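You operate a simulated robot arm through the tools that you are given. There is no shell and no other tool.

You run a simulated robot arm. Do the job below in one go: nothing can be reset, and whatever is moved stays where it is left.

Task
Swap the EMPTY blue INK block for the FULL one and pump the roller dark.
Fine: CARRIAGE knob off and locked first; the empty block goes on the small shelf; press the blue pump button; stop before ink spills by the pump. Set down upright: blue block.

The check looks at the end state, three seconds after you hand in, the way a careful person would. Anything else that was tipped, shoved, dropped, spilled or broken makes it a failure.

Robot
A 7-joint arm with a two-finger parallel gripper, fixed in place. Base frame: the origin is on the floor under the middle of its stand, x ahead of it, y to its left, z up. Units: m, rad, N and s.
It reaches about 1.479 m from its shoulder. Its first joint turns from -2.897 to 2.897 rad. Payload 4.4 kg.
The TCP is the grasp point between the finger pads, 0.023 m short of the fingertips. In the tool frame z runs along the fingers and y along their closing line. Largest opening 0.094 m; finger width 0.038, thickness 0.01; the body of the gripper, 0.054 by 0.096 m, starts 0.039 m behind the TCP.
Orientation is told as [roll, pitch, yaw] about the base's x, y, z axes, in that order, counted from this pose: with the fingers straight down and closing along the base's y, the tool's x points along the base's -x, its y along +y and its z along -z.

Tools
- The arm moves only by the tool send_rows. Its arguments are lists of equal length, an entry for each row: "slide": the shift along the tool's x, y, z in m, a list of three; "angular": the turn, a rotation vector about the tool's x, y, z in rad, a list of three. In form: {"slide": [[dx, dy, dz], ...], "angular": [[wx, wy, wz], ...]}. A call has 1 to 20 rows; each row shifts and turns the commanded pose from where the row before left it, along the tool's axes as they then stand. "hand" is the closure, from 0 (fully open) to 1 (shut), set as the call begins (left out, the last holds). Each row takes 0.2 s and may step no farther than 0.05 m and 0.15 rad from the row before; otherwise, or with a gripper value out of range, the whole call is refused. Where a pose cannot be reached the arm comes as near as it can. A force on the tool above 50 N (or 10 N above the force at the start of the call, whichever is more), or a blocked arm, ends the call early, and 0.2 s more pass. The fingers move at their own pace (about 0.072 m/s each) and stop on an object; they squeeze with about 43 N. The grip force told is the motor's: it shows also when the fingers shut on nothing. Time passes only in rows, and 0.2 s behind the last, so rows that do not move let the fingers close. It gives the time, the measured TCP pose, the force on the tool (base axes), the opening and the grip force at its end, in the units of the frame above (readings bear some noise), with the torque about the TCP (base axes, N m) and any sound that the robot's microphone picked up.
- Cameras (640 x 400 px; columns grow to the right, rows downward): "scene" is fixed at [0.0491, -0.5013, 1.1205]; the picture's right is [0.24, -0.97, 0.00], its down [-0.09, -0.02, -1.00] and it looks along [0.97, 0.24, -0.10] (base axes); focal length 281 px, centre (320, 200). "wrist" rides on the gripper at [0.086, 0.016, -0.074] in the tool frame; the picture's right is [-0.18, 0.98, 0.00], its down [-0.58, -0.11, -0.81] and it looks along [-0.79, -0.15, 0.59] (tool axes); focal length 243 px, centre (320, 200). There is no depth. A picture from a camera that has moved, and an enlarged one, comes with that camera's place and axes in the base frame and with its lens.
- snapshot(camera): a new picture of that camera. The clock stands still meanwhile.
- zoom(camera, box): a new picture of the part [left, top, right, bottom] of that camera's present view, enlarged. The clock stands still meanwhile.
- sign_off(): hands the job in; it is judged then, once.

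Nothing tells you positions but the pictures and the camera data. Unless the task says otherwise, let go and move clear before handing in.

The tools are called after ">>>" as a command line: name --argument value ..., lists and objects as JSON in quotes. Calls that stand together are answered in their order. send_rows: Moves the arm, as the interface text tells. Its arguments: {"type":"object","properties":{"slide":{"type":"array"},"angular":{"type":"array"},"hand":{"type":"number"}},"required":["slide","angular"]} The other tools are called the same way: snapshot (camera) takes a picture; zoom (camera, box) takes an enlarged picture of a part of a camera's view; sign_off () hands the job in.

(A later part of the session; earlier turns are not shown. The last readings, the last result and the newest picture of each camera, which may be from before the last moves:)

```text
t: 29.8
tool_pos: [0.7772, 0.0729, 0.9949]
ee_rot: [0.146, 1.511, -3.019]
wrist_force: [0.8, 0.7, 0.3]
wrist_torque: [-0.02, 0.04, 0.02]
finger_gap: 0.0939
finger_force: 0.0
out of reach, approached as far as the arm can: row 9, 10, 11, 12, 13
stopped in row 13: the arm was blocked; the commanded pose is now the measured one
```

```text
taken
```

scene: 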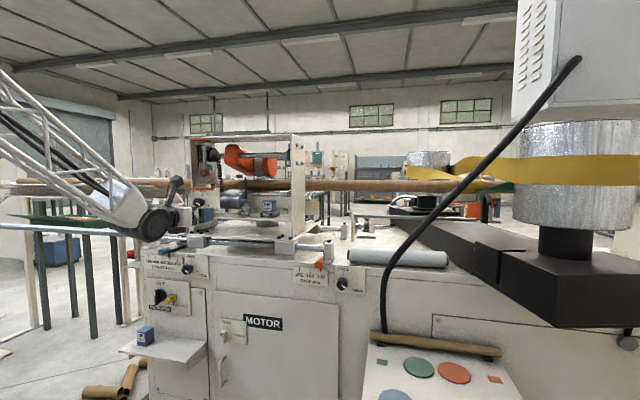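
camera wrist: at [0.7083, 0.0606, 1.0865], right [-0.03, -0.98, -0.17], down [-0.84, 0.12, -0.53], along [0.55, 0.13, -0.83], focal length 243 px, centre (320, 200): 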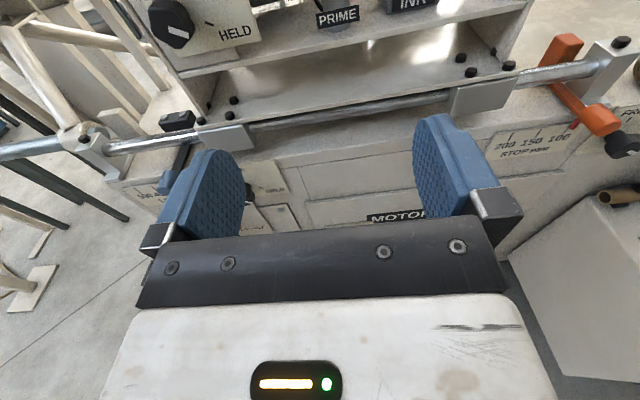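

A horizontal pitch isn't reachable up here, so I'll tilt the nose down about 30° and move in front of the INK tray for a look.

>>> send_rows --slide '[[0, 0, 0], [0, 0, 0], [0, 0, 0], [0, 0, 0]]' --angular '[[0, -0.13, 0], [0, -0.13, 0], [0, -0.13, 0], [0, -0.08, 0]]'

```text
t: 30.8
tool_pos: [0.7773, 0.0749, 0.9968]
ee_rot: [0.017, 1.041, 3.134]
wrist_force: [-0.8, -0.7, 0.2]
wrist_torque: [0.02, -0.03, -0.02]
finger_gap: 0.094
finger_force: 0.1
```

>>> send_rows --slide '[[0.0251, 0.0288, -0.0074], [0.0251, 0.0288, -0.0074], [0.0251, 0.0288, -0.0074], [0.0251, 0.0288, -0.0074]]' --angular '[[0, 0, 0], [0, 0, 0], [0, 0, 0], [0, 0, 0]]'

>>> snapshot --camera "wrist"

>>> snapshot --camera "scene"

```text
t: 31.8
tool_pos: [0.7992, -0.04, 1.1003]
ee_rot: [0.017, 1.04, 3.133]
wrist_force: [-0.4, -0.5, -0.1]
wrist_torque: [0.0, -0.01, 0.02]
finger_gap: 0.0942
finger_force: 0.0
```

```text
taken
camera wrist: at [0.7793, -0.0554, 1.2128], right [-0.12, -0.98, -0.15], down [-0.99, 0.13, -0.09], along [0.11, 0.14, -0.98], focal length 243 px, centre (320, 200)
```

wrist: 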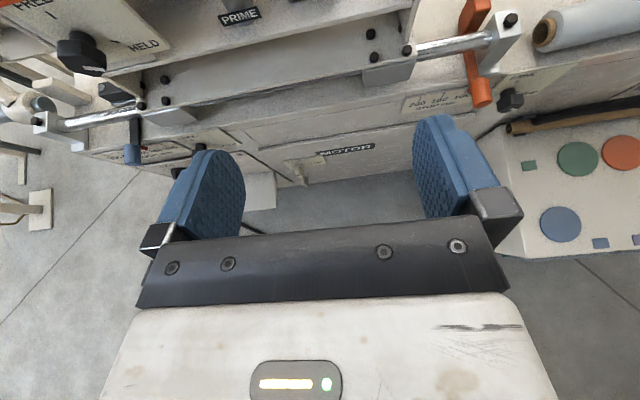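

```text
taken
```

scene: 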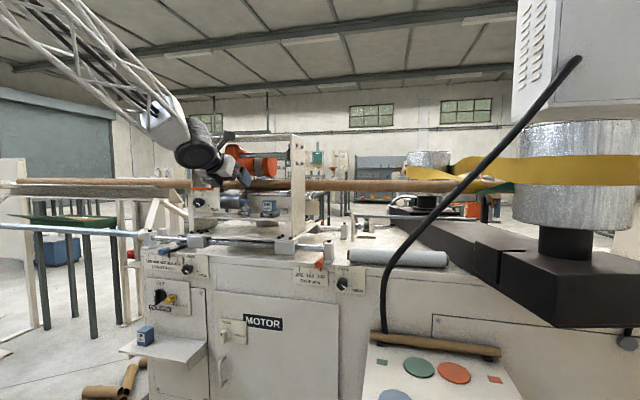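

>>> send_rows --slide '[[0.0324, 0, 0.0158], [0.0324, 0, 0.0158], [0.0324, 0, 0.0158]]' --angular '[[0, 0, 0], [0, 0, 0], [0, 0, 0]]'

>>> snapshot --camera "wrist"

>>> zoom --camera "scene" --box '[180, 120, 340, 220]'

```text
t: 32.6
tool_pos: [0.8906, -0.0424, 1.1596]
ee_rot: [0.017, 1.041, 3.135]
wrist_force: [0.2, -0.7, 0.2]
wrist_torque: [0.0, 0.03, 0.03]
finger_gap: 0.0942
finger_force: 0.0
```

```text
taken
camera wrist: at [0.8704, -0.0567, 1.2725], right [-0.12, -0.98, -0.15], down [-0.99, 0.13, -0.09], along [0.11, 0.14, -0.98], focal length 243 px, centre (320, 200)
```

wrist: 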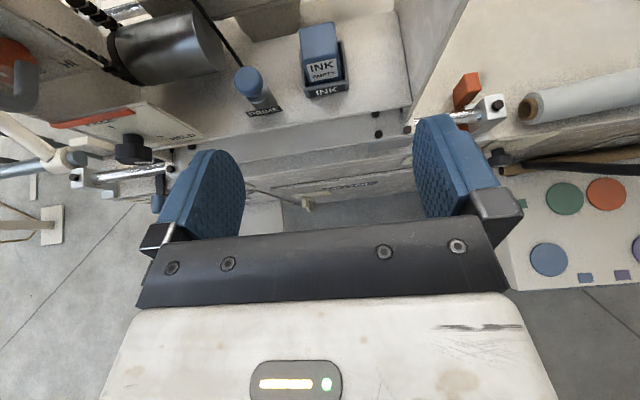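

```text
4.00 times, centred on (260, 170) of scene
camera zoom: at [0.0491, -0.5013, 1.1205], right [0.24, -0.97, 0.0], down [-0.09, -0.02, -1.0], along [0.97, 0.24, -0.1], focal length 1124 px, centre (560, 320)
```

zoom: 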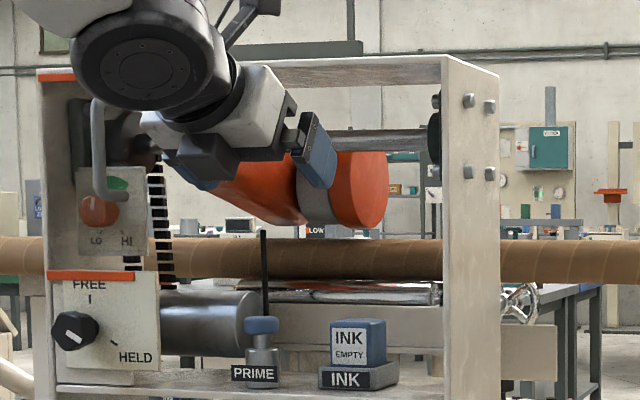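

>>> zoom --camera "wrist" --box '[220, 0, 420, 125]'

>>> zoom --camera "scene" --box '[230, 190, 294, 230]'

```text
3.20 times, centred on (320, 62) of wrist
camera zoom: at [0.8704, -0.0567, 1.2725], right [-0.12, -0.98, -0.15], down [-0.99, 0.13, -0.09], along [0.11, 0.14, -0.98], focal length 776 px, centre (320, 640)
```

zoom: 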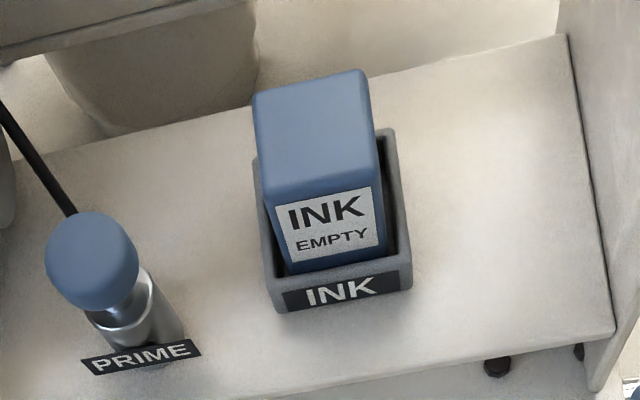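

```text
10.00 times, centred on (262, 210) of scene
camera zoom: at [0.0491, -0.5013, 1.1205], right [0.24, -0.97, 0.0], down [-0.09, -0.02, -1.0], along [0.97, 0.24, -0.1], focal length 2811 px, centre (900, 100)
```

zoom: 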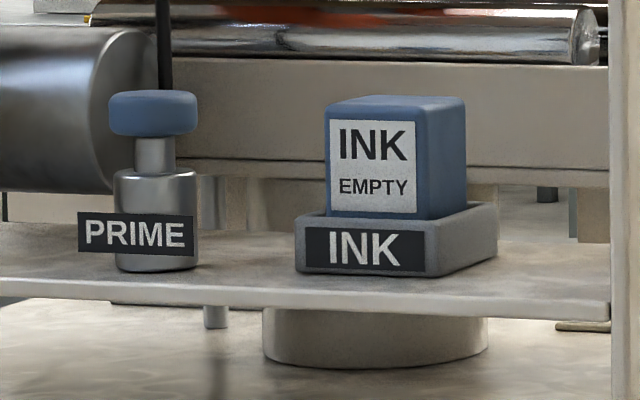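

The block is about 0.042 × 0.042 m, centred at (1.086, -0.039) with its top at z≈1.012, and the tray rim is at z≈0.970. The PRIME button is at (1.058, 0.053, ~1.01). I'll flatten the tilt to about 20° and go to a pre-grasp point in front.

>>> send_rows --slide '[[0, 0, 0], [0, 0, 0], [0, 0, 0]]' --angular '[[0, 0, 0], [0, 0.09, 0], [0, 0.09, 0]]' --hand 0.25

```text
t: 33.6
tool_pos: [0.8979, -0.0433, 1.1272]
ee_rot: [0.016, 1.186, 3.137]
wrist_force: [0.0, 0.0, 0.2]
wrist_torque: [0.05, -0.02, 0.02]
finger_gap: 0.0705
finger_force: 0.1
stopped in row 3: the arm was blocked; the commanded pose is now the measured one
```

>>> send_rows --slide '[[0, 0, 0], [-0.016, -0.0015, 0.0288], [-0.016, -0.0015, 0.0288], [-0.016, -0.0015, 0.0288]]' --angular '[[0.0185, 0, -0.0075], [0, 0, 0], [0, 0, 0], [0, 0, 0]]'

>>> snapshot --camera "wrist"

>>> zoom --camera "scene" --box '[180, 120, 340, 220]'

```text
t: 34.6
tool_pos: [0.9604, -0.0386, 1.0568]
ee_rot: [0.02, 1.192, -3.125]
wrist_force: [0.3, -0.4, 0.0]
wrist_torque: [-0.01, 0.02, -0.01]
finger_gap: 0.0706
finger_force: 0.0
```

```text
taken
camera wrist: at [0.925, -0.0542, 1.1653], right [-0.07, -0.98, -0.16], down [-0.96, 0.11, -0.24], along [0.26, 0.14, -0.96], focal length 243 px, centre (320, 200)
```

wrist: 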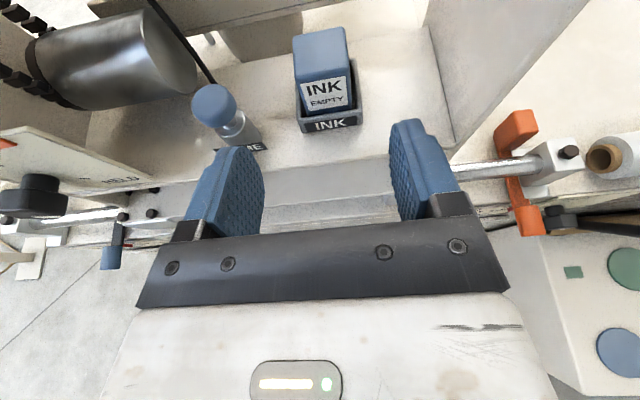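

```text
4.00 times, centred on (260, 170) of scene
camera zoom: at [0.0491, -0.5013, 1.1205], right [0.24, -0.97, 0.0], down [-0.09, -0.02, -1.0], along [0.97, 0.24, -0.1], focal length 1124 px, centre (560, 320)
```

zoom: 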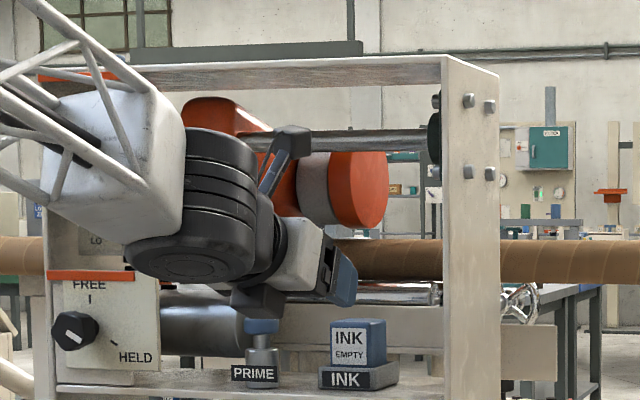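

Alignment looks good. I'll advance two thirds of the way and check.

>>> send_rows --slide '[[-0.0008, 0, 0.0218], [-0.0008, 0, 0.0218], [-0.0008, 0, 0.0218], [-0.0008, 0, 0.0218]]' --angular '[[0, 0, 0], [0, 0, 0], [0, 0, 0], [0, 0, 0]]'

>>> snapshot --camera "wrist"

>>> zoom --camera "scene" --box '[200, 150, 328, 230]'

```text
t: 35.6
tool_pos: [1.0402, -0.0398, 1.0214]
ee_rot: [0.019, 1.189, -3.124]
wrist_force: [-0.1, -0.1, 0.5]
wrist_torque: [-0.01, 0.02, -0.02]
finger_gap: 0.0705
finger_force: 0.1
```

```text
taken
camera wrist: at [1.004, -0.0547, 1.1298], right [-0.07, -0.98, -0.16], down [-0.96, 0.11, -0.24], along [0.26, 0.14, -0.96], focal length 243 px, centre (320, 200)
```

wrist: 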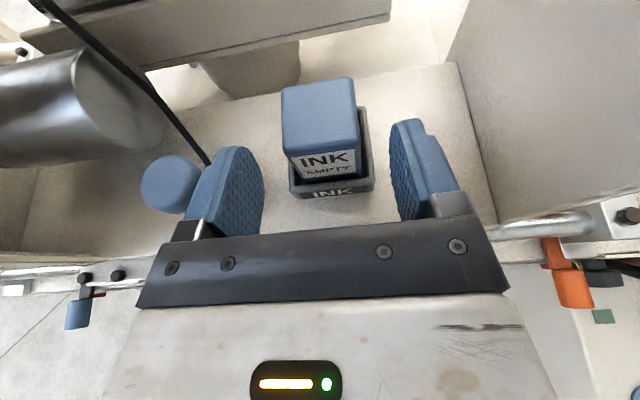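

```text
5.00 times, centred on (264, 190) of scene
camera zoom: at [0.0491, -0.5013, 1.1205], right [0.24, -0.97, 0.0], down [-0.09, -0.02, -1.0], along [0.97, 0.24, -0.1], focal length 1406 px, centre (600, 250)
```

zoom: 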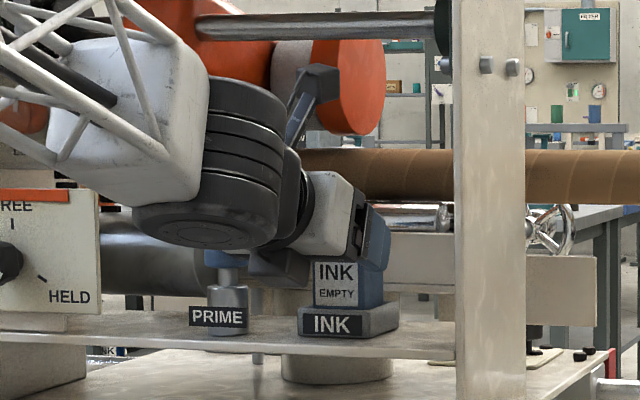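

>>> send_rows --slide '[[-0.0008, -0.0004, 0.0217], [-0.0007, -0.0004, 0.0217], [0, 0, 0]]' --angular '[[0, 0, 0], [0, 0, 0], [0, 0, 0]]'

>>> snapshot --camera "wrist"

>>> zoom --camera "scene" --box '[200, 150, 328, 230]'

```text
t: 36.4
tool_pos: [1.0801, -0.0397, 1.0031]
ee_rot: [0.019, 1.19, -3.127]
wrist_force: [0.0, 0.2, 0.3]
wrist_torque: [0.02, -0.01, -0.01]
finger_gap: 0.0706
finger_force: 0.0
```

```text
taken
camera wrist: at [1.0432, -0.0539, 1.1114], right [-0.07, -0.98, -0.16], down [-0.96, 0.11, -0.24], along [0.26, 0.14, -0.96], focal length 243 px, centre (320, 200)
```

wrist: 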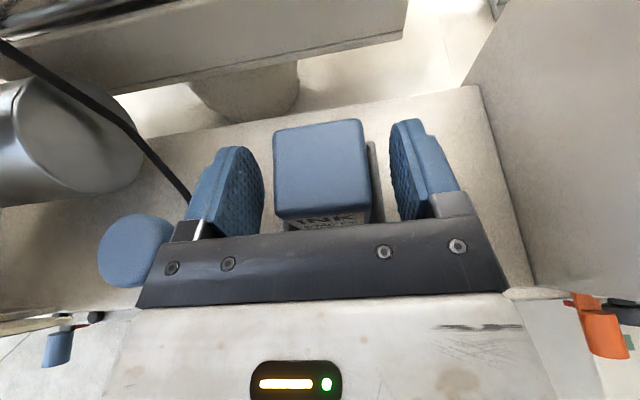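

```text
5.00 times, centred on (264, 190) of scene
camera zoom: at [0.0491, -0.5013, 1.1205], right [0.24, -0.97, 0.0], down [-0.09, -0.02, -1.0], along [0.97, 0.24, -0.1], focal length 1406 px, centre (600, 250)
```

zoom: 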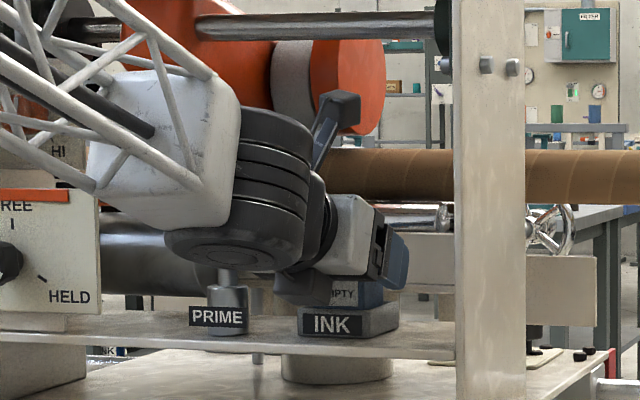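

The fingers straddle the block above the tray rim, so I'll close.

>>> send_rows --slide '[[0, 0, 0], [0, 0, 0], [0, 0, 0], [0, 0, 0]]' --angular '[[0, 0, 0], [0, 0, 0], [0, 0, 0], [0, 0, 0]]' --hand 1.0

>>> snapshot --camera "wrist"

```text
t: 37.4
tool_pos: [1.0795, -0.0394, 1.0027]
ee_rot: [0.02, 1.192, -3.126]
wrist_force: [0.5, -0.3, -0.4]
wrist_torque: [0.04, -0.05, -0.04]
finger_gap: 0.0436
finger_force: 43.0
```

```text
taken
camera wrist: at [1.043, -0.0539, 1.1116], right [-0.07, -0.98, -0.16], down [-0.96, 0.11, -0.24], along [0.26, 0.14, -0.96], focal length 243 px, centre (320, 200)
```

wrist: 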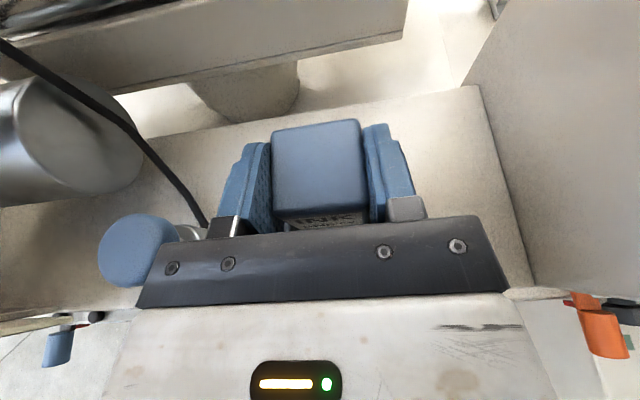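

The grip is firm at a gap of 0.0436. I'll lift straight up out of the tray.

>>> send_rows --slide '[[0.0074, 0.0001, -0.003], [0.0074, 0.0001, -0.003], [0.0074, 0.0001, -0.003], [0.0074, 0.0001, -0.003], [0.0047, 0, -0.0019]]' --angular '[[0, 0, 0], [0, 0, 0], [0, 0, 0], [0, 0, 0], [0, 0, 0]]'

>>> snapshot --camera "wrist"

>>> zoom --camera "scene" --box '[200, 150, 328, 230]'

```text
t: 38.6
tool_pos: [1.0807, -0.0404, 1.0406]
ee_rot: [0.018, 1.189, -3.125]
wrist_force: [0.4, 0.3, -1.9]
wrist_torque: [-0.03, 0.0, 0.0]
finger_gap: 0.0439
finger_force: 42.7
```

```text
taken
camera wrist: at [1.0436, -0.0542, 1.1482], right [-0.07, -0.98, -0.16], down [-0.96, 0.11, -0.24], along [0.26, 0.14, -0.96], focal length 243 px, centre (320, 200)
```

wrist: 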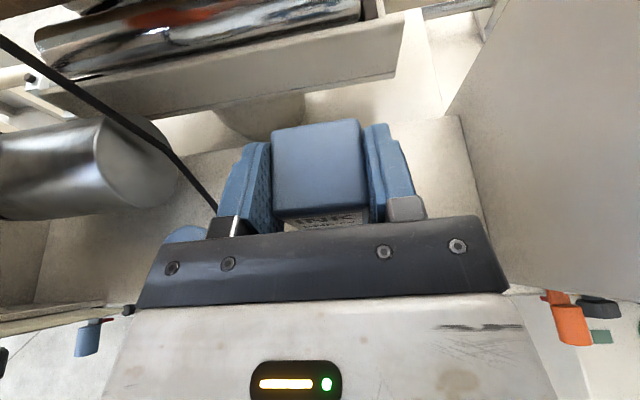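

```text
5.00 times, centred on (264, 190) of scene
camera zoom: at [0.0491, -0.5013, 1.1205], right [0.24, -0.97, 0.0], down [-0.09, -0.02, -1.0], along [0.97, 0.24, -0.1], focal length 1406 px, centre (600, 250)
```

zoom: 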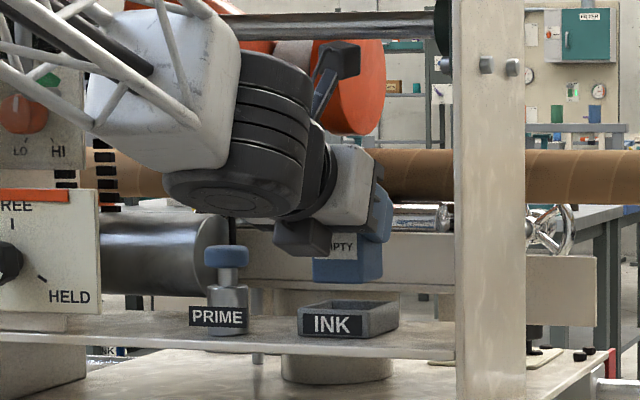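

The block is clear of the tray. I'll retract it out of the frame.

>>> send_rows --slide '[[-0.0125, 0, -0.038], [-0.0125, 0, -0.038], [-0.0125, 0, -0.038], [-0.0125, 0, -0.038], [-0.0125, 0, -0.038]]' --angular '[[0, 0, 0], [0, 0, 0], [0, 0, 0], [0, 0, 0], [0, 0, 0]]'

>>> zoom --camera "scene" --box '[160, 130, 320, 230]'

```text
t: 39.8
tool_pos: [0.8791, -0.0384, 1.0512]
ee_rot: [0.02, 1.19, -3.125]
wrist_force: [0.3, 1.0, -1.0]
wrist_torque: [0.02, -0.06, -0.03]
finger_gap: 0.0434
finger_force: 43.8
```

```text
4.00 times, centred on (240, 180) of scene
camera zoom: at [0.0491, -0.5013, 1.1205], right [0.24, -0.97, 0.0], down [-0.09, -0.02, -1.0], along [0.97, 0.24, -0.1], focal length 1124 px, centre (640, 280)
```

zoom: 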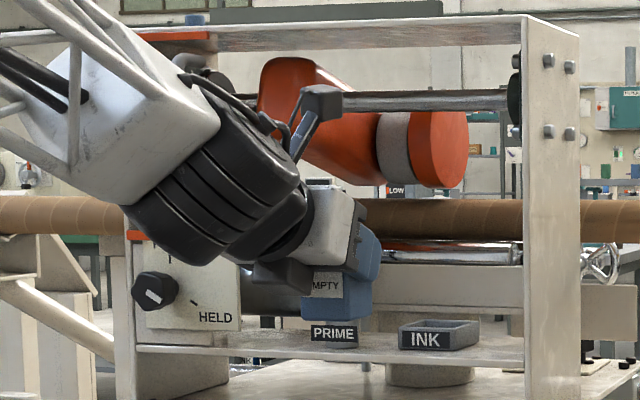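

>>> send_rows --slide '[[-0.0343, -0.02546, 0.00708], [-0.0343, -0.02546, 0.00708], [-0.0343, -0.02546, 0.00708], [-0.0343, -0.02546, 0.00708], [-0.0343, -0.02546, 0.00708], [-0.0343, -0.02546, 0.00708], [-0.0343, -0.02546, 0.00708], [-0.0343, -0.02546, 0.00708], [-0.0343, -0.02546, 0.00708], [-0.0343, -0.02546, 0.00708], [-0.0343, -0.02546, 0.00708], [-0.0343, -0.02546, 0.00708], [-0.0343, -0.02546, 0.00708]]' --angular '[[0, 0, 0], [0, 0, 0], [0, 0, 0], [0, 0, 0], [0, 0, 0], [0, 0, 0], [0, 0, 0], [0, 0, 0], [0, 0, 0], [0, 0, 0], [0, 0, 0], [0, 0, 0], [0, 0, 0]]'

>>> snapshot --camera "wrist"

>>> zoom --camera "scene" --box '[80, 280, 240, 380]'

```text
t: 42.6
tool_pos: [0.8119, 0.0945, 0.6411]
ee_rot: [-0.262, 1.164, 2.997]
wrist_force: [-0.2, 0.1, 0.0]
wrist_torque: [-0.02, 0.03, -0.02]
finger_gap: 0.0439
finger_force: 42.8
out of reach, approached as far as the arm can: row 2, 3, 4, 5, 6, 7, 8, 9, 10, 11, 12, 13
```

```text
taken
camera wrist: at [0.7799, 0.0641, 0.747], right [0.02, -0.96, -0.27], down [-0.98, 0.04, -0.21], along [0.22, 0.27, -0.94], focal length 243 px, centre (320, 200)
```

wrist: 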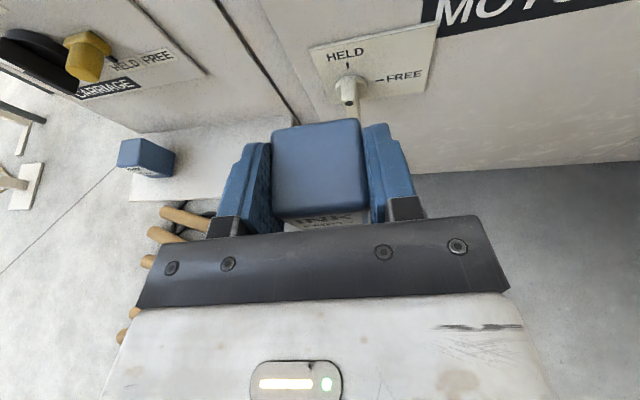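

```text
4.00 times, centred on (160, 330) of scene
camera zoom: at [0.0491, -0.5013, 1.1205], right [0.24, -0.97, 0.0], down [-0.09, -0.02, -1.0], along [0.97, 0.24, -0.1], focal length 1124 px, centre (960, -320)
```

zoom: 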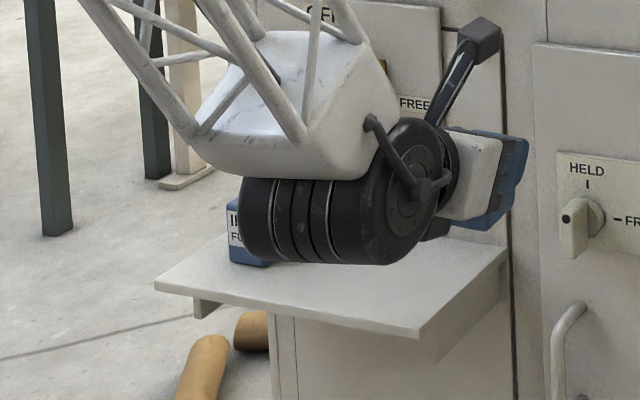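

The sideways move lagged at a wrist limit and the gripper yawed and rolled slightly, but the block is still held. I'll try correcting the orientation here in free space.

>>> send_rows --slide '[[0, 0, 0], [0, 0, 0], [0, 0, 0]]' --angular '[[-0.064, 0.01, -0.029], [-0.064, 0.01, -0.029], [0, 0, 0]]'

```text
t: 43.4
tool_pos: [0.8122, 0.0944, 0.6404]
ee_rot: [-0.26, 1.162, 2.999]
wrist_force: [-0.9, -0.4, -0.8]
wrist_torque: [-0.03, 0.0, 0.03]
finger_gap: 0.0437
finger_force: 42.8
out of reach, approached as far as the arm can: row 1, 2
```

>>> send_rows --slide '[[0, 0, 0], [0, 0, 0]]' --angular '[[0, 0, -0.11], [0, 0, 0]]'

```text
t: 44.0
tool_pos: [0.7994, 0.0749, 0.6386]
ee_rot: [-0.104, 1.168, -3.065]
wrist_force: [-0.5, 0.5, -0.3]
wrist_torque: [0.02, 0.0, -0.02]
finger_gap: 0.0435
finger_force: 43.1
out of reach, approached as far as the arm can: row 1
```

>>> send_rows --slide '[[0, 0, 0], [0, 0, 0], [0, 0, 0]]' --angular '[[0.092, -0.004, -0.039], [0, 0, -0.045], [0, 0, 0]]'

>>> zoom --camera "scene" --box '[0, 160, 320, 360]'

```text
t: 44.8
tool_pos: [0.7996, 0.0751, 0.6374]
ee_rot: [0.003, 1.169, -2.85]
wrist_force: [0.1, -0.5, -1.0]
wrist_torque: [0.01, -0.01, -0.02]
finger_gap: 0.0435
finger_force: 43.2
```

```text
2.00 times, centred on (160, 260) of scene
camera zoom: at [0.0491, -0.5013, 1.1205], right [0.24, -0.97, 0.0], down [-0.09, -0.02, -1.0], along [0.97, 0.24, -0.1], focal length 562 px, centre (640, 80)
```

zoom: 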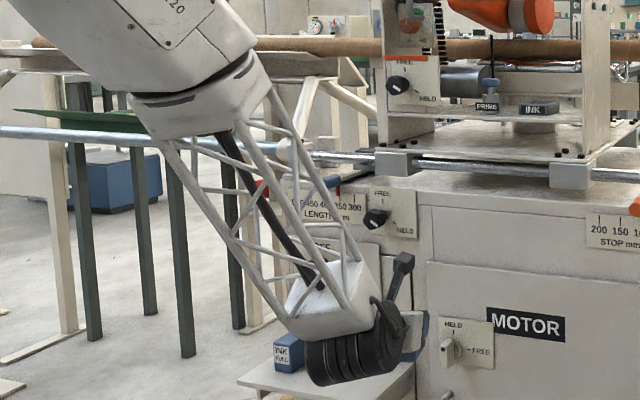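

The orientation is recovered: the block is upright again with the gripper yawed about 17° left. I'll swing toward the shelf and let the yaw follow.

>>> send_rows --slide '[[-0.0036, -0.0419, 0.0152], [-0.0036, -0.0419, 0.0152], [-0.0036, -0.0419, 0.0152], [-0.0036, -0.0419, 0.0152]]' --angular '[[0.0276, 0, -0.0117], [0.0276, 0, -0.0117], [0.0276, 0, -0.0117], [0.0276, 0, -0.0117]]'

```text
t: 45.8
tool_pos: [0.799, 0.2429, 0.6049]
ee_rot: [-0.04, 1.167, -2.758]
wrist_force: [-0.8, 0.1, -1.3]
wrist_torque: [-0.03, -0.01, -0.03]
finger_gap: 0.0436
finger_force: 42.7
out of reach, approached as far as the arm can: row 3, 4
```

>>> send_rows --slide '[[0, 0, 0], [0, 0, 0], [0, 0, 0]]' --angular '[[0.101, 0, -0.043], [0.0, 0, -0.043], [0, 0, 0]]'

>>> snapshot --camera "wrist"

>>> zoom --camera "scene" --box '[60, 260, 220, 360]'

```text
t: 46.6
tool_pos: [0.7983, 0.2422, 0.6022]
ee_rot: [0.107, 1.168, -2.508]
wrist_force: [-0.5, 0.3, -1.3]
wrist_torque: [-0.02, 0.0, 0.03]
finger_gap: 0.0437
finger_force: 43.4
```

```text
taken
camera wrist: at [0.7757, 0.2144, 0.7133], right [0.44, -0.89, -0.13], down [-0.88, -0.41, -0.22], along [0.15, 0.21, -0.97], focal length 243 px, centre (320, 200)
```

wrist: 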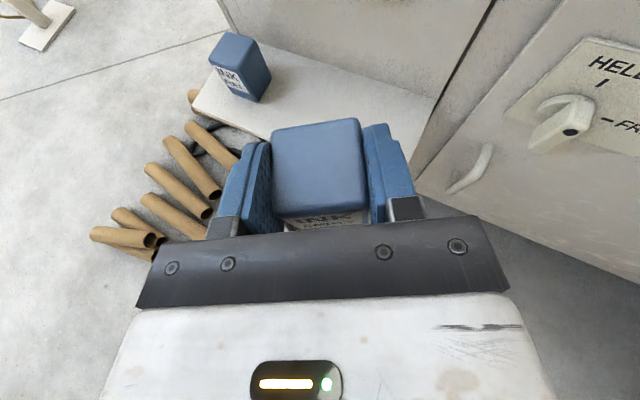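

```text
4.00 times, centred on (140, 310) of scene
camera zoom: at [0.0491, -0.5013, 1.1205], right [0.24, -0.97, 0.0], down [-0.09, -0.02, -1.0], along [0.97, 0.24, -0.1], focal length 1124 px, centre (1040, -240)
```

zoom: 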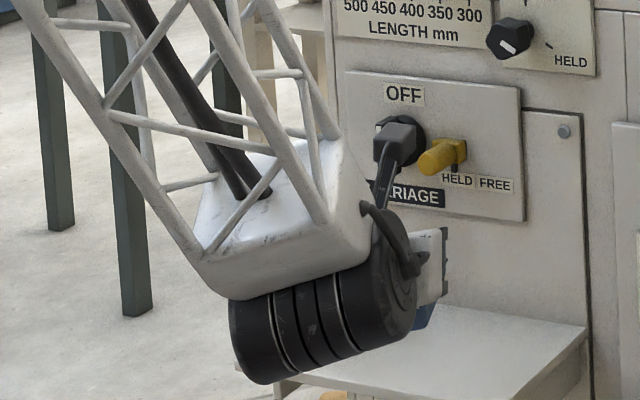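

>>> zoom --camera "wrist" --box '[180, 20, 300, 120]'

```text
4.00 times, centred on (240, 70) of wrist
camera zoom: at [0.7757, 0.2144, 0.7133], right [0.44, -0.89, -0.13], down [-0.88, -0.41, -0.22], along [0.15, 0.21, -0.97], focal length 970 px, centre (640, 720)
```

zoom: 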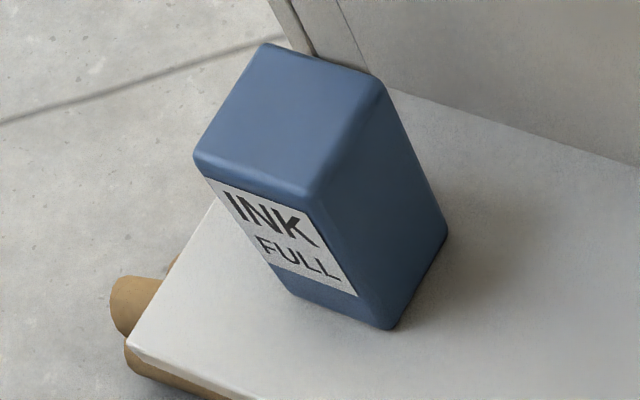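

The FULL block is axis-aligned at centre (0.925, 0.4345), spanning y from 0.414 to 0.455, so a spot near y≈0.285 is free for the EMPTY one. I'll level the roll and move above that spot.

>>> send_rows --slide '[[0, 0, 0], [-0.0049, 0.0047, 0.0347], [-0.0049, 0.0047, 0.0347], [-0.0049, 0.0047, 0.0347], [-0.0049, 0.0047, 0.0347], [0, 0, 0]]' --angular '[[0, 0, 0.0456], [0, 0, 0], [0, 0, 0], [0, 0, 0], [0, 0, 0], [0, 0, 0]]'

>>> snapshot --camera "wrist"

>>> zoom --camera "scene" --box '[60, 260, 220, 360]'

```text
t: 48.0
tool_pos: [0.9135, 0.2853, 0.53]
ee_rot: [-0.006, 1.169, -2.629]
wrist_force: [-0.5, -0.6, -0.3]
wrist_torque: [0.02, 0.01, 0.03]
finger_gap: 0.0438
finger_force: 43.3
```

```text
taken
camera wrist: at [0.892, 0.2539, 0.6398], right [0.42, -0.89, -0.17], down [-0.9, -0.38, -0.22], along [0.13, 0.25, -0.96], focal length 243 px, centre (320, 200)
```

wrist: 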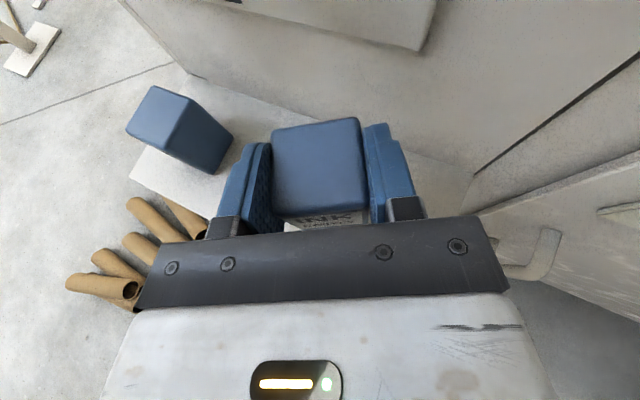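

```text
4.00 times, centred on (140, 310) of scene
camera zoom: at [0.0491, -0.5013, 1.1205], right [0.24, -0.97, 0.0], down [-0.09, -0.02, -1.0], along [0.97, 0.24, -0.1], focal length 1124 px, centre (1040, -240)
```

zoom: 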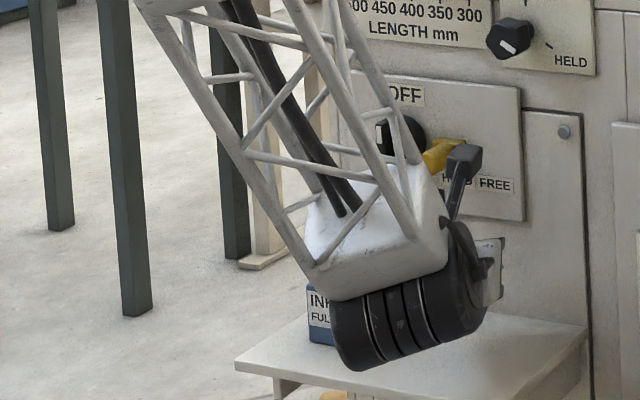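

The pose is level. I'll lower toward the shelf in small steps, watching for contact.

>>> send_rows --slide '[[-0.011, 0, 0.0047], [-0.011, 0, 0.0047], [-0.0083, 0, 0.0035], [0, 0, 0]]' --angular '[[0, 0, 0], [0, 0, 0], [0, 0, 0], [0, 0, 0]]'

>>> zoom --camera "scene" --box '[100, 300, 220, 375]'

>>> snapshot --camera "wrist"

```text
t: 49.0
tool_pos: [0.9121, 0.2846, 0.4984]
ee_rot: [-0.003, 1.167, -2.626]
wrist_force: [-0.6, 0.2, -1.1]
wrist_torque: [-0.03, 0.01, 0.01]
finger_gap: 0.0436
finger_force: 43.0
```

```text
5.33 times, centred on (160, 338) of scene
camera zoom: at [0.0491, -0.5013, 1.1205], right [0.24, -0.97, 0.0], down [-0.09, -0.02, -1.0], along [0.97, 0.24, -0.1], focal length 1499 px, centre (1173, -533)
```

zoom: 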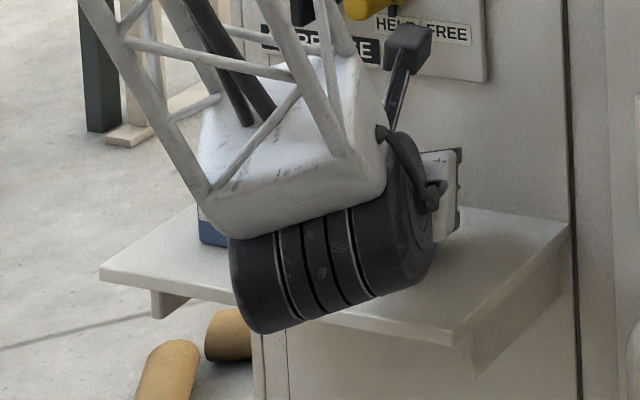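

```text
taken
camera wrist: at [0.8912, 0.2535, 0.6073], right [0.42, -0.89, -0.17], down [-0.9, -0.38, -0.22], along [0.13, 0.25, -0.96], focal length 243 px, centre (320, 200)
```

wrist: 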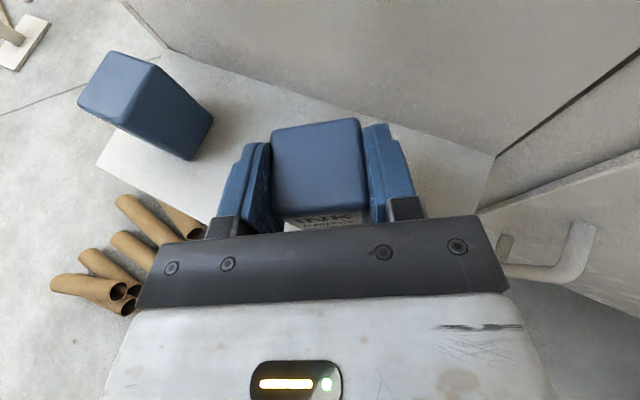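

>>> send_rows --slide '[[-0.0018, 0, 0.0008], [-0.0018, 0, 0.0008], [-0.0018, 0, 0.0008], [-0.0018, 0, 0.0008], [0, 0, 0]]' --angular '[[0, 0, 0], [0, 0, 0], [0, 0, 0], [0, 0, 0], [0, 0, 0]]'

```text
t: 50.2
tool_pos: [0.9136, 0.2861, 0.4933]
ee_rot: [-0.003, 1.176, -2.625]
wrist_force: [-0.7, 0.5, 23.4]
wrist_torque: [0.26, -0.6, 0.02]
finger_gap: 0.0435
finger_force: 42.7
```

The block has touched the shelf, with a 23 N upward reaction. I'll ease off slightly and release it.

>>> send_rows --slide '[[0.002, 0, -0.0009], [0, 0, 0]]' --angular '[[0, 0, 0], [0, 0, 0]]'

>>> send_rows --slide '[[0, 0, 0], [0, 0, 0], [0, 0, 0]]' --angular '[[0, 0, 0], [0, 0, 0], [0, 0, 0]]' --hand 0.3

>>> snapshot --camera "wrist"

```text
t: 50.8
tool_pos: [0.9102, 0.285, 0.4928]
ee_rot: [-0.004, 1.173, -2.627]
wrist_force: [3.5, 1.1, 15.1]
wrist_torque: [0.14, -0.66, -0.02]
finger_gap: 0.0438
finger_force: 43.1
```

```text
t: 51.6
tool_pos: [0.9121, 0.2852, 0.4917]
ee_rot: [-0.003, 1.17, -2.628]
wrist_force: [-0.2, 0.0, 0.1]
wrist_torque: [-0.01, 0.02, -0.02]
finger_gap: 0.0659
finger_force: 0.1
```

```text
taken
camera wrist: at [0.8909, 0.2538, 0.6014], right [0.42, -0.89, -0.17], down [-0.9, -0.38, -0.22], along [0.13, 0.25, -0.96], focal length 243 px, centre (320, 200)
```

wrist: 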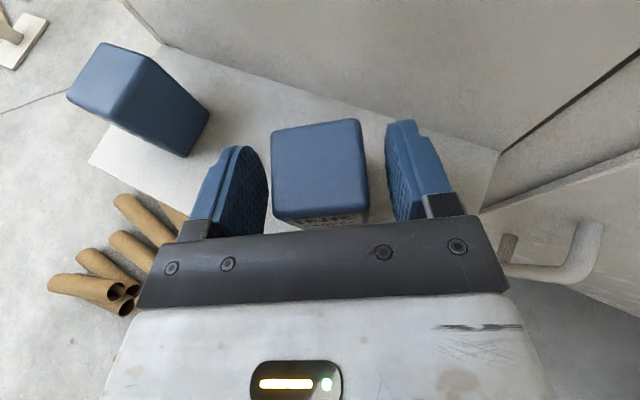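

The EMPTY block stands upright on the shelf. I'll back straight away from it.

>>> send_rows --slide '[[0, 0, -0.02], [0, 0, -0.03], [0, 0, -0.04], [0, 0, -0.04], [0.04, 0, -0.02], [0.04, 0, -0.02]]' --angular '[[0, 0, 0], [0, 0, 0], [0, 0, 0], [0, 0, 0], [0, 0, 0], [0, 0, 0]]'

>>> snapshot --camera "wrist"

>>> zoom --camera "scene" --box '[60, 260, 220, 360]'

```text
t: 53.0
tool_pos: [0.8022, 0.2222, 0.6305]
ee_rot: [-0.004, 1.168, -2.627]
wrist_force: [-0.2, -0.2, -1.5]
wrist_torque: [-0.01, 0.01, -0.04]
finger_gap: 0.0659
finger_force: 0.1
```

```text
taken
camera wrist: at [0.7817, 0.1915, 0.7401], right [0.42, -0.89, -0.17], down [-0.9, -0.39, -0.22], along [0.13, 0.25, -0.96], focal length 243 px, centre (320, 200)
```

wrist: 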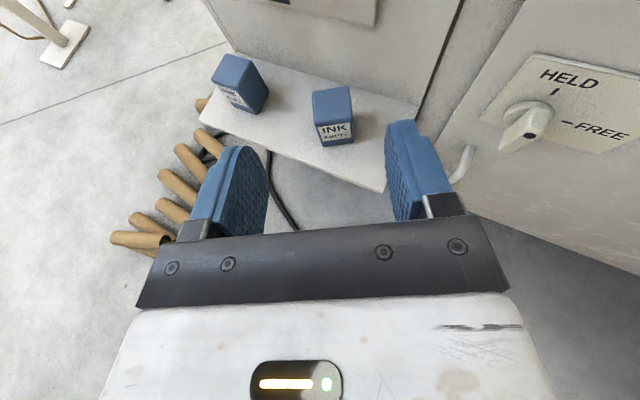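

```text
4.00 times, centred on (140, 310) of scene
camera zoom: at [0.0491, -0.5013, 1.1205], right [0.24, -0.97, 0.0], down [-0.09, -0.02, -1.0], along [0.97, 0.24, -0.1], focal length 1124 px, centre (1040, -240)
```

zoom: 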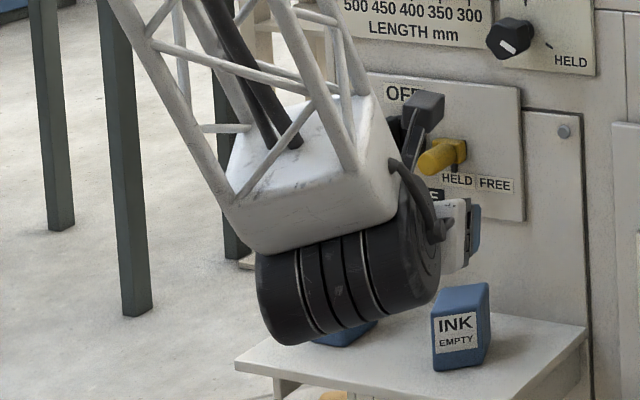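

The EMPTY block stands upright on the shelf. Next I'll steepen the tilt to about 45° and bring the heading back to 0 in free space.

>>> send_rows --slide '[[0, 0, 0], [0, 0, 0], [0, 0, 0], [0, 0, 0], [0, 0, 0], [0, 0, 0], [0, 0, 0]]' --angular '[[0, -0.128, 0], [0, -0.128, 0], [0, -0.127, 0], [-0.09, 0, 0.09], [-0.09, 0, 0.09], [-0.09, 0, 0.09], [-0.09, 0, 0.09]]'

```text
t: 54.6
tool_pos: [0.8172, 0.1778, 0.6359]
ee_rot: [-0.119, 0.767, -3.09]
wrist_force: [-0.3, 0.0, 1.2]
wrist_torque: [0.01, 0.0, 0.02]
finger_gap: 0.0659
finger_force: 0.1
out of reach, approached as far as the arm can: row 5, 6, 7
```

The limit acts on negative roll, so positive roll should be free. I'll roll +180° so the camera goes underneath, which also suits the tray and shelf clearances better.

>>> send_rows --slide '[[0, 0, 0], [0, 0, 0], [0, 0, 0], [0, 0, 0], [0, 0, 0], [0, 0, 0], [0, 0, 0], [0, 0, 0], [0, 0, 0], [0, 0, 0], [0, 0, 0], [0, 0, 0]]' --angular '[[0, 0, 0.15], [0, 0, 0.15], [0, 0, 0.15], [0, 0, 0.15], [0, 0, 0.15], [0, 0, 0.15], [0, 0, 0.15], [0, 0, 0.15], [0, 0, 0.15], [0, 0, 0.15], [0, 0, 0.15], [0, 0, 0.15]]'

```text
t: 57.2
tool_pos: [0.8171, 0.1789, 0.637]
ee_rot: [-0.742, -0.245, 1.537]
wrist_force: [0.0, 0.1, 0.1]
wrist_torque: [-0.01, -0.02, 0.02]
finger_gap: 0.0658
finger_force: 0.1
```

>>> send_rows --slide '[[0, 0, 0], [0, 0, 0], [0, 0, 0], [0, 0, 0], [0, 0, 0], [0, 0, 0], [0, 0, 0], [0, 0, 0], [0, 0, 0]]' --angular '[[0, 0, 0.15], [0, 0, 0.15], [0, 0, 0.15], [0, 0, 0.15], [0, 0, 0.15], [0, 0, 0.15], [0, 0, 0.15], [0, 0, 0.15], [0, 0, 0.1416]]'

>>> snapshot --camera "wrist"

>>> zoom --camera "scene" --box '[60, 240, 220, 340]'

```text
t: 59.2
tool_pos: [0.8168, 0.1789, 0.6352]
ee_rot: [0.119, -0.767, 0.052]
wrist_force: [0.6, 0.5, -0.3]
wrist_torque: [-0.03, 0.0, -0.03]
finger_gap: 0.0658
finger_force: 0.0
```

```text
taken
camera wrist: at [0.7032, 0.18, 0.6305], right [0.0, 0.98, 0.21], down [-0.12, -0.21, 0.97], along [0.99, -0.03, 0.11], focal length 243 px, centre (320, 200)
```

wrist: 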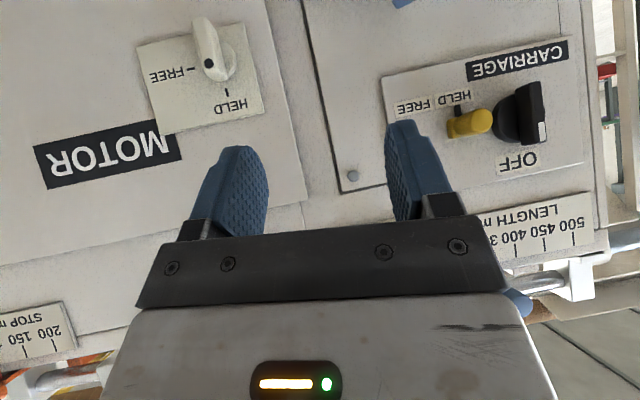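

```text
4.00 times, centred on (140, 290) of scene
camera zoom: at [0.0491, -0.5013, 1.1205], right [0.24, -0.97, 0.0], down [-0.09, -0.02, -1.0], along [0.97, 0.24, -0.1], focal length 1124 px, centre (1040, -160)
```

zoom: 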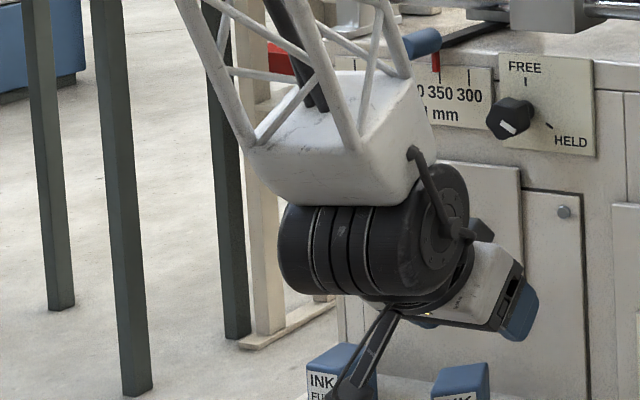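

The roll succeeded, and the camera is now below. The panel view confirms CARRIAGE at OFF and the lock at HELD. I'll square up the orientation and move to a pre-pick point in front of the FULL block.

>>> send_rows --slide '[[0, 0, 0], [0, 0, 0], [0.0022, 0.0426, 0.0061], [0.0022, 0.0426, 0.0061], [0.0022, 0.0426, 0.0061], [0.0022, 0.0426, 0.0061], [0.0022, 0.0426, 0.0061], [0.0022, 0.0426, 0.0061], [0, 0, 0]]' --angular '[[0.0775, -0.0105, 0.018], [0.0775, -0.0105, 0.018], [0, 0, 0], [0, 0, 0], [0, 0, 0], [0, 0, 0], [0, 0, 0], [0, 0, 0], [0, 0, 0]]'

>>> snapshot --camera "wrist"

>>> zoom --camera "scene" --box '[60, 260, 220, 360]'

```text
t: 61.2
tool_pos: [0.8346, 0.4332, 0.6005]
ee_rot: [-0.003, -0.787, 0.004]
wrist_force: [0.4, -0.2, -0.7]
wrist_torque: [0.04, 0.01, -0.02]
finger_gap: 0.0659
finger_force: 0.1
```

```text
taken
camera wrist: at [0.7212, 0.4501, 0.5915], right [0.13, 0.98, 0.13], down [-0.16, -0.11, 0.98], along [0.98, -0.15, 0.14], focal length 243 px, centre (320, 200)
```

wrist: 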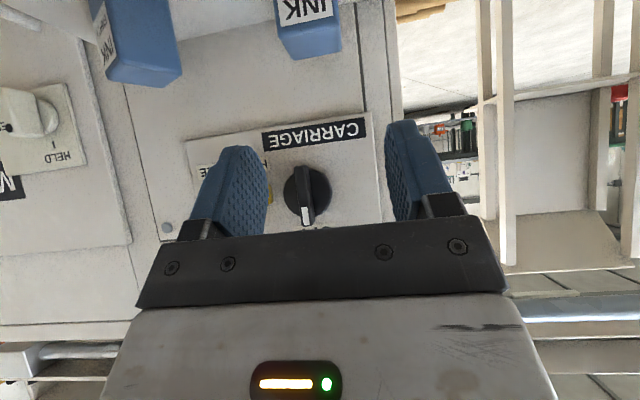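

```text
4.00 times, centred on (140, 310) of scene
camera zoom: at [0.0491, -0.5013, 1.1205], right [0.24, -0.97, 0.0], down [-0.09, -0.02, -1.0], along [0.97, 0.24, -0.1], focal length 1124 px, centre (1040, -240)
```

zoom: 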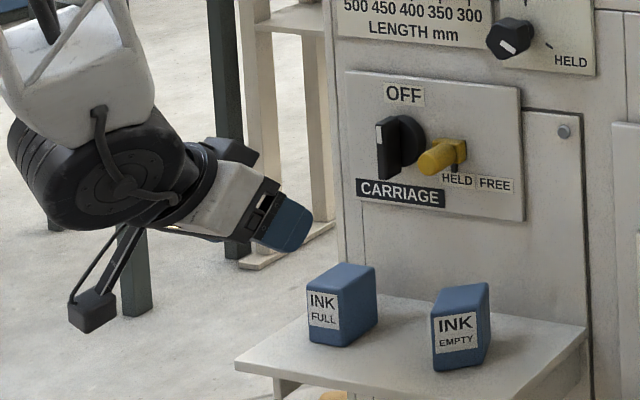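

>>> zoom --camera "wrist" --box '[250, 0, 370, 75]'

>>> zoom --camera "scene" --box '[130, 320, 194, 360]'

```text
5.33 times, centred on (310, 38) of wrist
camera zoom: at [0.7212, 0.4501, 0.5915], right [0.13, 0.98, 0.13], down [-0.16, -0.11, 0.98], along [0.98, -0.15, 0.14], focal length 1294 px, centre (373, 1067)
```

zoom: 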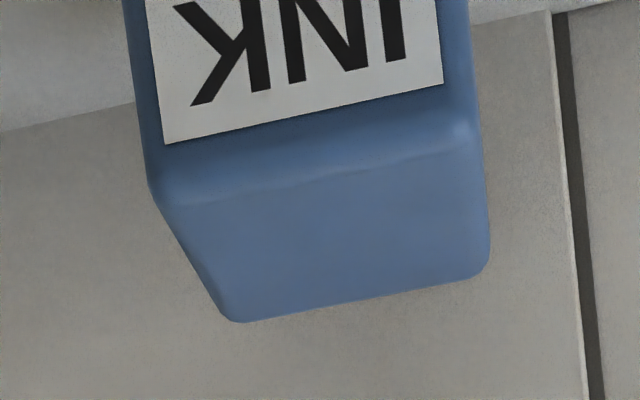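

```text
10.00 times, centred on (162, 340) of scene
camera zoom: at [0.0491, -0.5013, 1.1205], right [0.24, -0.97, 0.0], down [-0.09, -0.02, -1.0], along [0.97, 0.24, -0.1], focal length 2811 px, centre (1900, -1200)
```

zoom: 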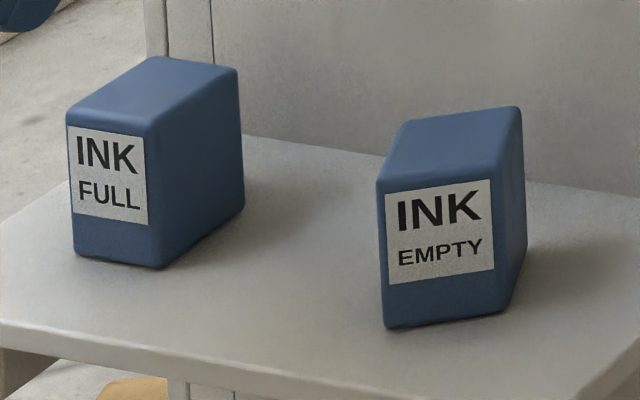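

The FULL block is centred at about (0.924, 0.430) with its top at z≈0.499. I'll approach along the 45° finger axis.

>>> send_rows --slide '[[0.0142, -0.0032, 0.019], [0, 0, 0.028], [0, 0, 0.028], [0, 0, 0.028], [0, 0, 0]]' --angular '[[0, 0, 0], [0, 0, 0], [0, 0, 0], [0, 0, 0], [0, 0, 0]]'

>>> snapshot --camera "wrist"

>>> zoom --camera "scene" --box '[90, 280, 210, 355]'

```text
t: 62.4
tool_pos: [0.8968, 0.432, 0.516]
ee_rot: [-0.002, -0.787, 0.001]
wrist_force: [-1.1, 0.4, 0.1]
wrist_torque: [0.0, -0.04, 0.01]
finger_gap: 0.0658
finger_force: 0.0
```

```text
taken
camera wrist: at [0.7845, 0.4468, 0.508], right [0.13, 0.98, 0.13], down [-0.16, -0.11, 0.98], along [0.98, -0.15, 0.14], focal length 243 px, centre (320, 200)
```

wrist: 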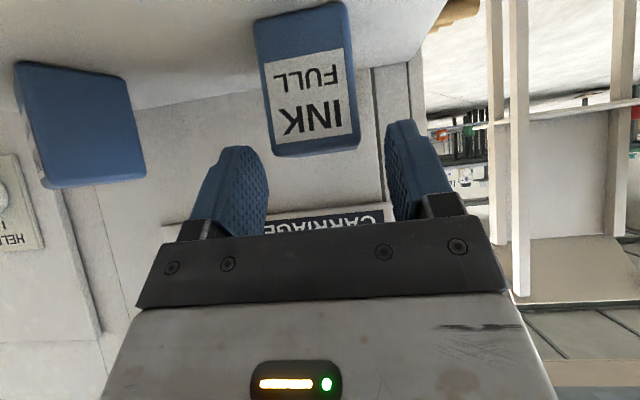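

```text
5.33 times, centred on (150, 318) of scene
camera zoom: at [0.0491, -0.5013, 1.1205], right [0.24, -0.97, 0.0], down [-0.09, -0.02, -1.0], along [0.97, 0.24, -0.1], focal length 1499 px, centre (1227, -427)
```

zoom: 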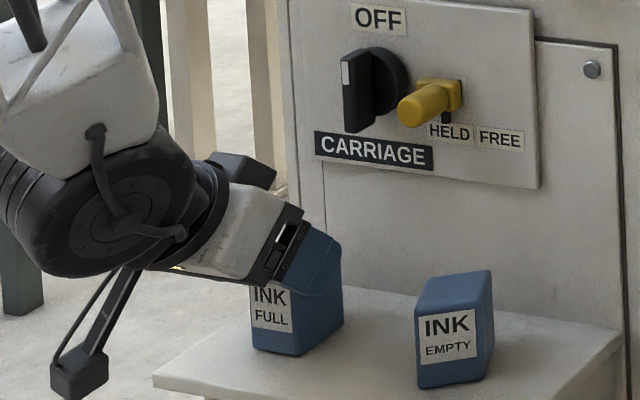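

>>> send_rows --slide '[[-0.0012, -0.001, 0.0139], [-0.0011, -0.001, 0.0138], [0, 0, 0]]' --angular '[[0, 0, 0], [0, 0, 0], [0, 0, 0]]'

>>> snapshot --camera "wrist"

>>> zoom --camera "scene" --box '[90, 280, 210, 355]'

```text
t: 63.2
tool_pos: [0.9178, 0.4289, 0.4988]
ee_rot: [0.0, -0.786, 0.003]
wrist_force: [-0.2, -0.8, 0.1]
wrist_torque: [0.04, 0.01, 0.0]
finger_gap: 0.0663
finger_force: 0.2
```

```text
taken
camera wrist: at [0.8051, 0.4444, 0.4903], right [0.13, 0.98, 0.13], down [-0.16, -0.11, 0.98], along [0.98, -0.15, 0.14], focal length 243 px, centre (320, 200)
```

wrist: 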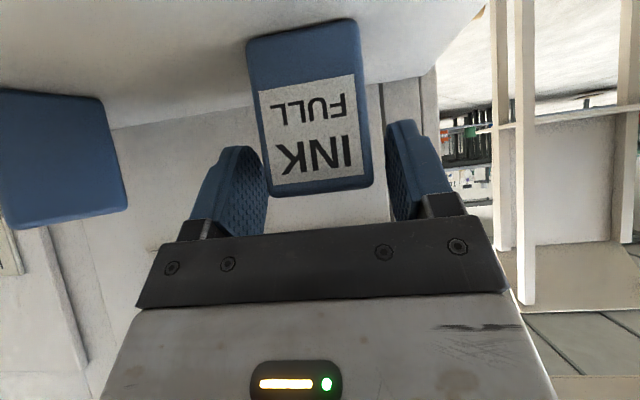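

```text
5.33 times, centred on (150, 318) of scene
camera zoom: at [0.0491, -0.5013, 1.1205], right [0.24, -0.97, 0.0], down [-0.09, -0.02, -1.0], along [0.97, 0.24, -0.1], focal length 1499 px, centre (1227, -427)
```

zoom: 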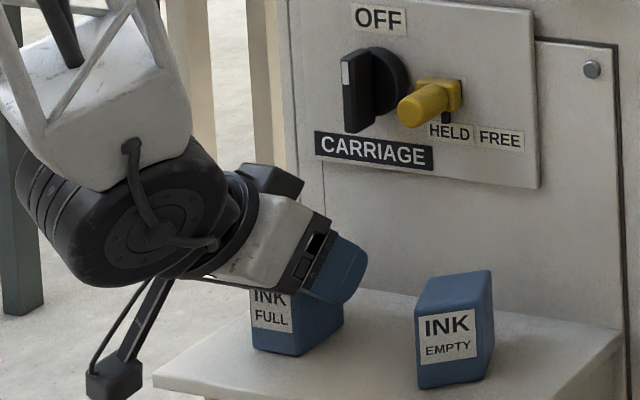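

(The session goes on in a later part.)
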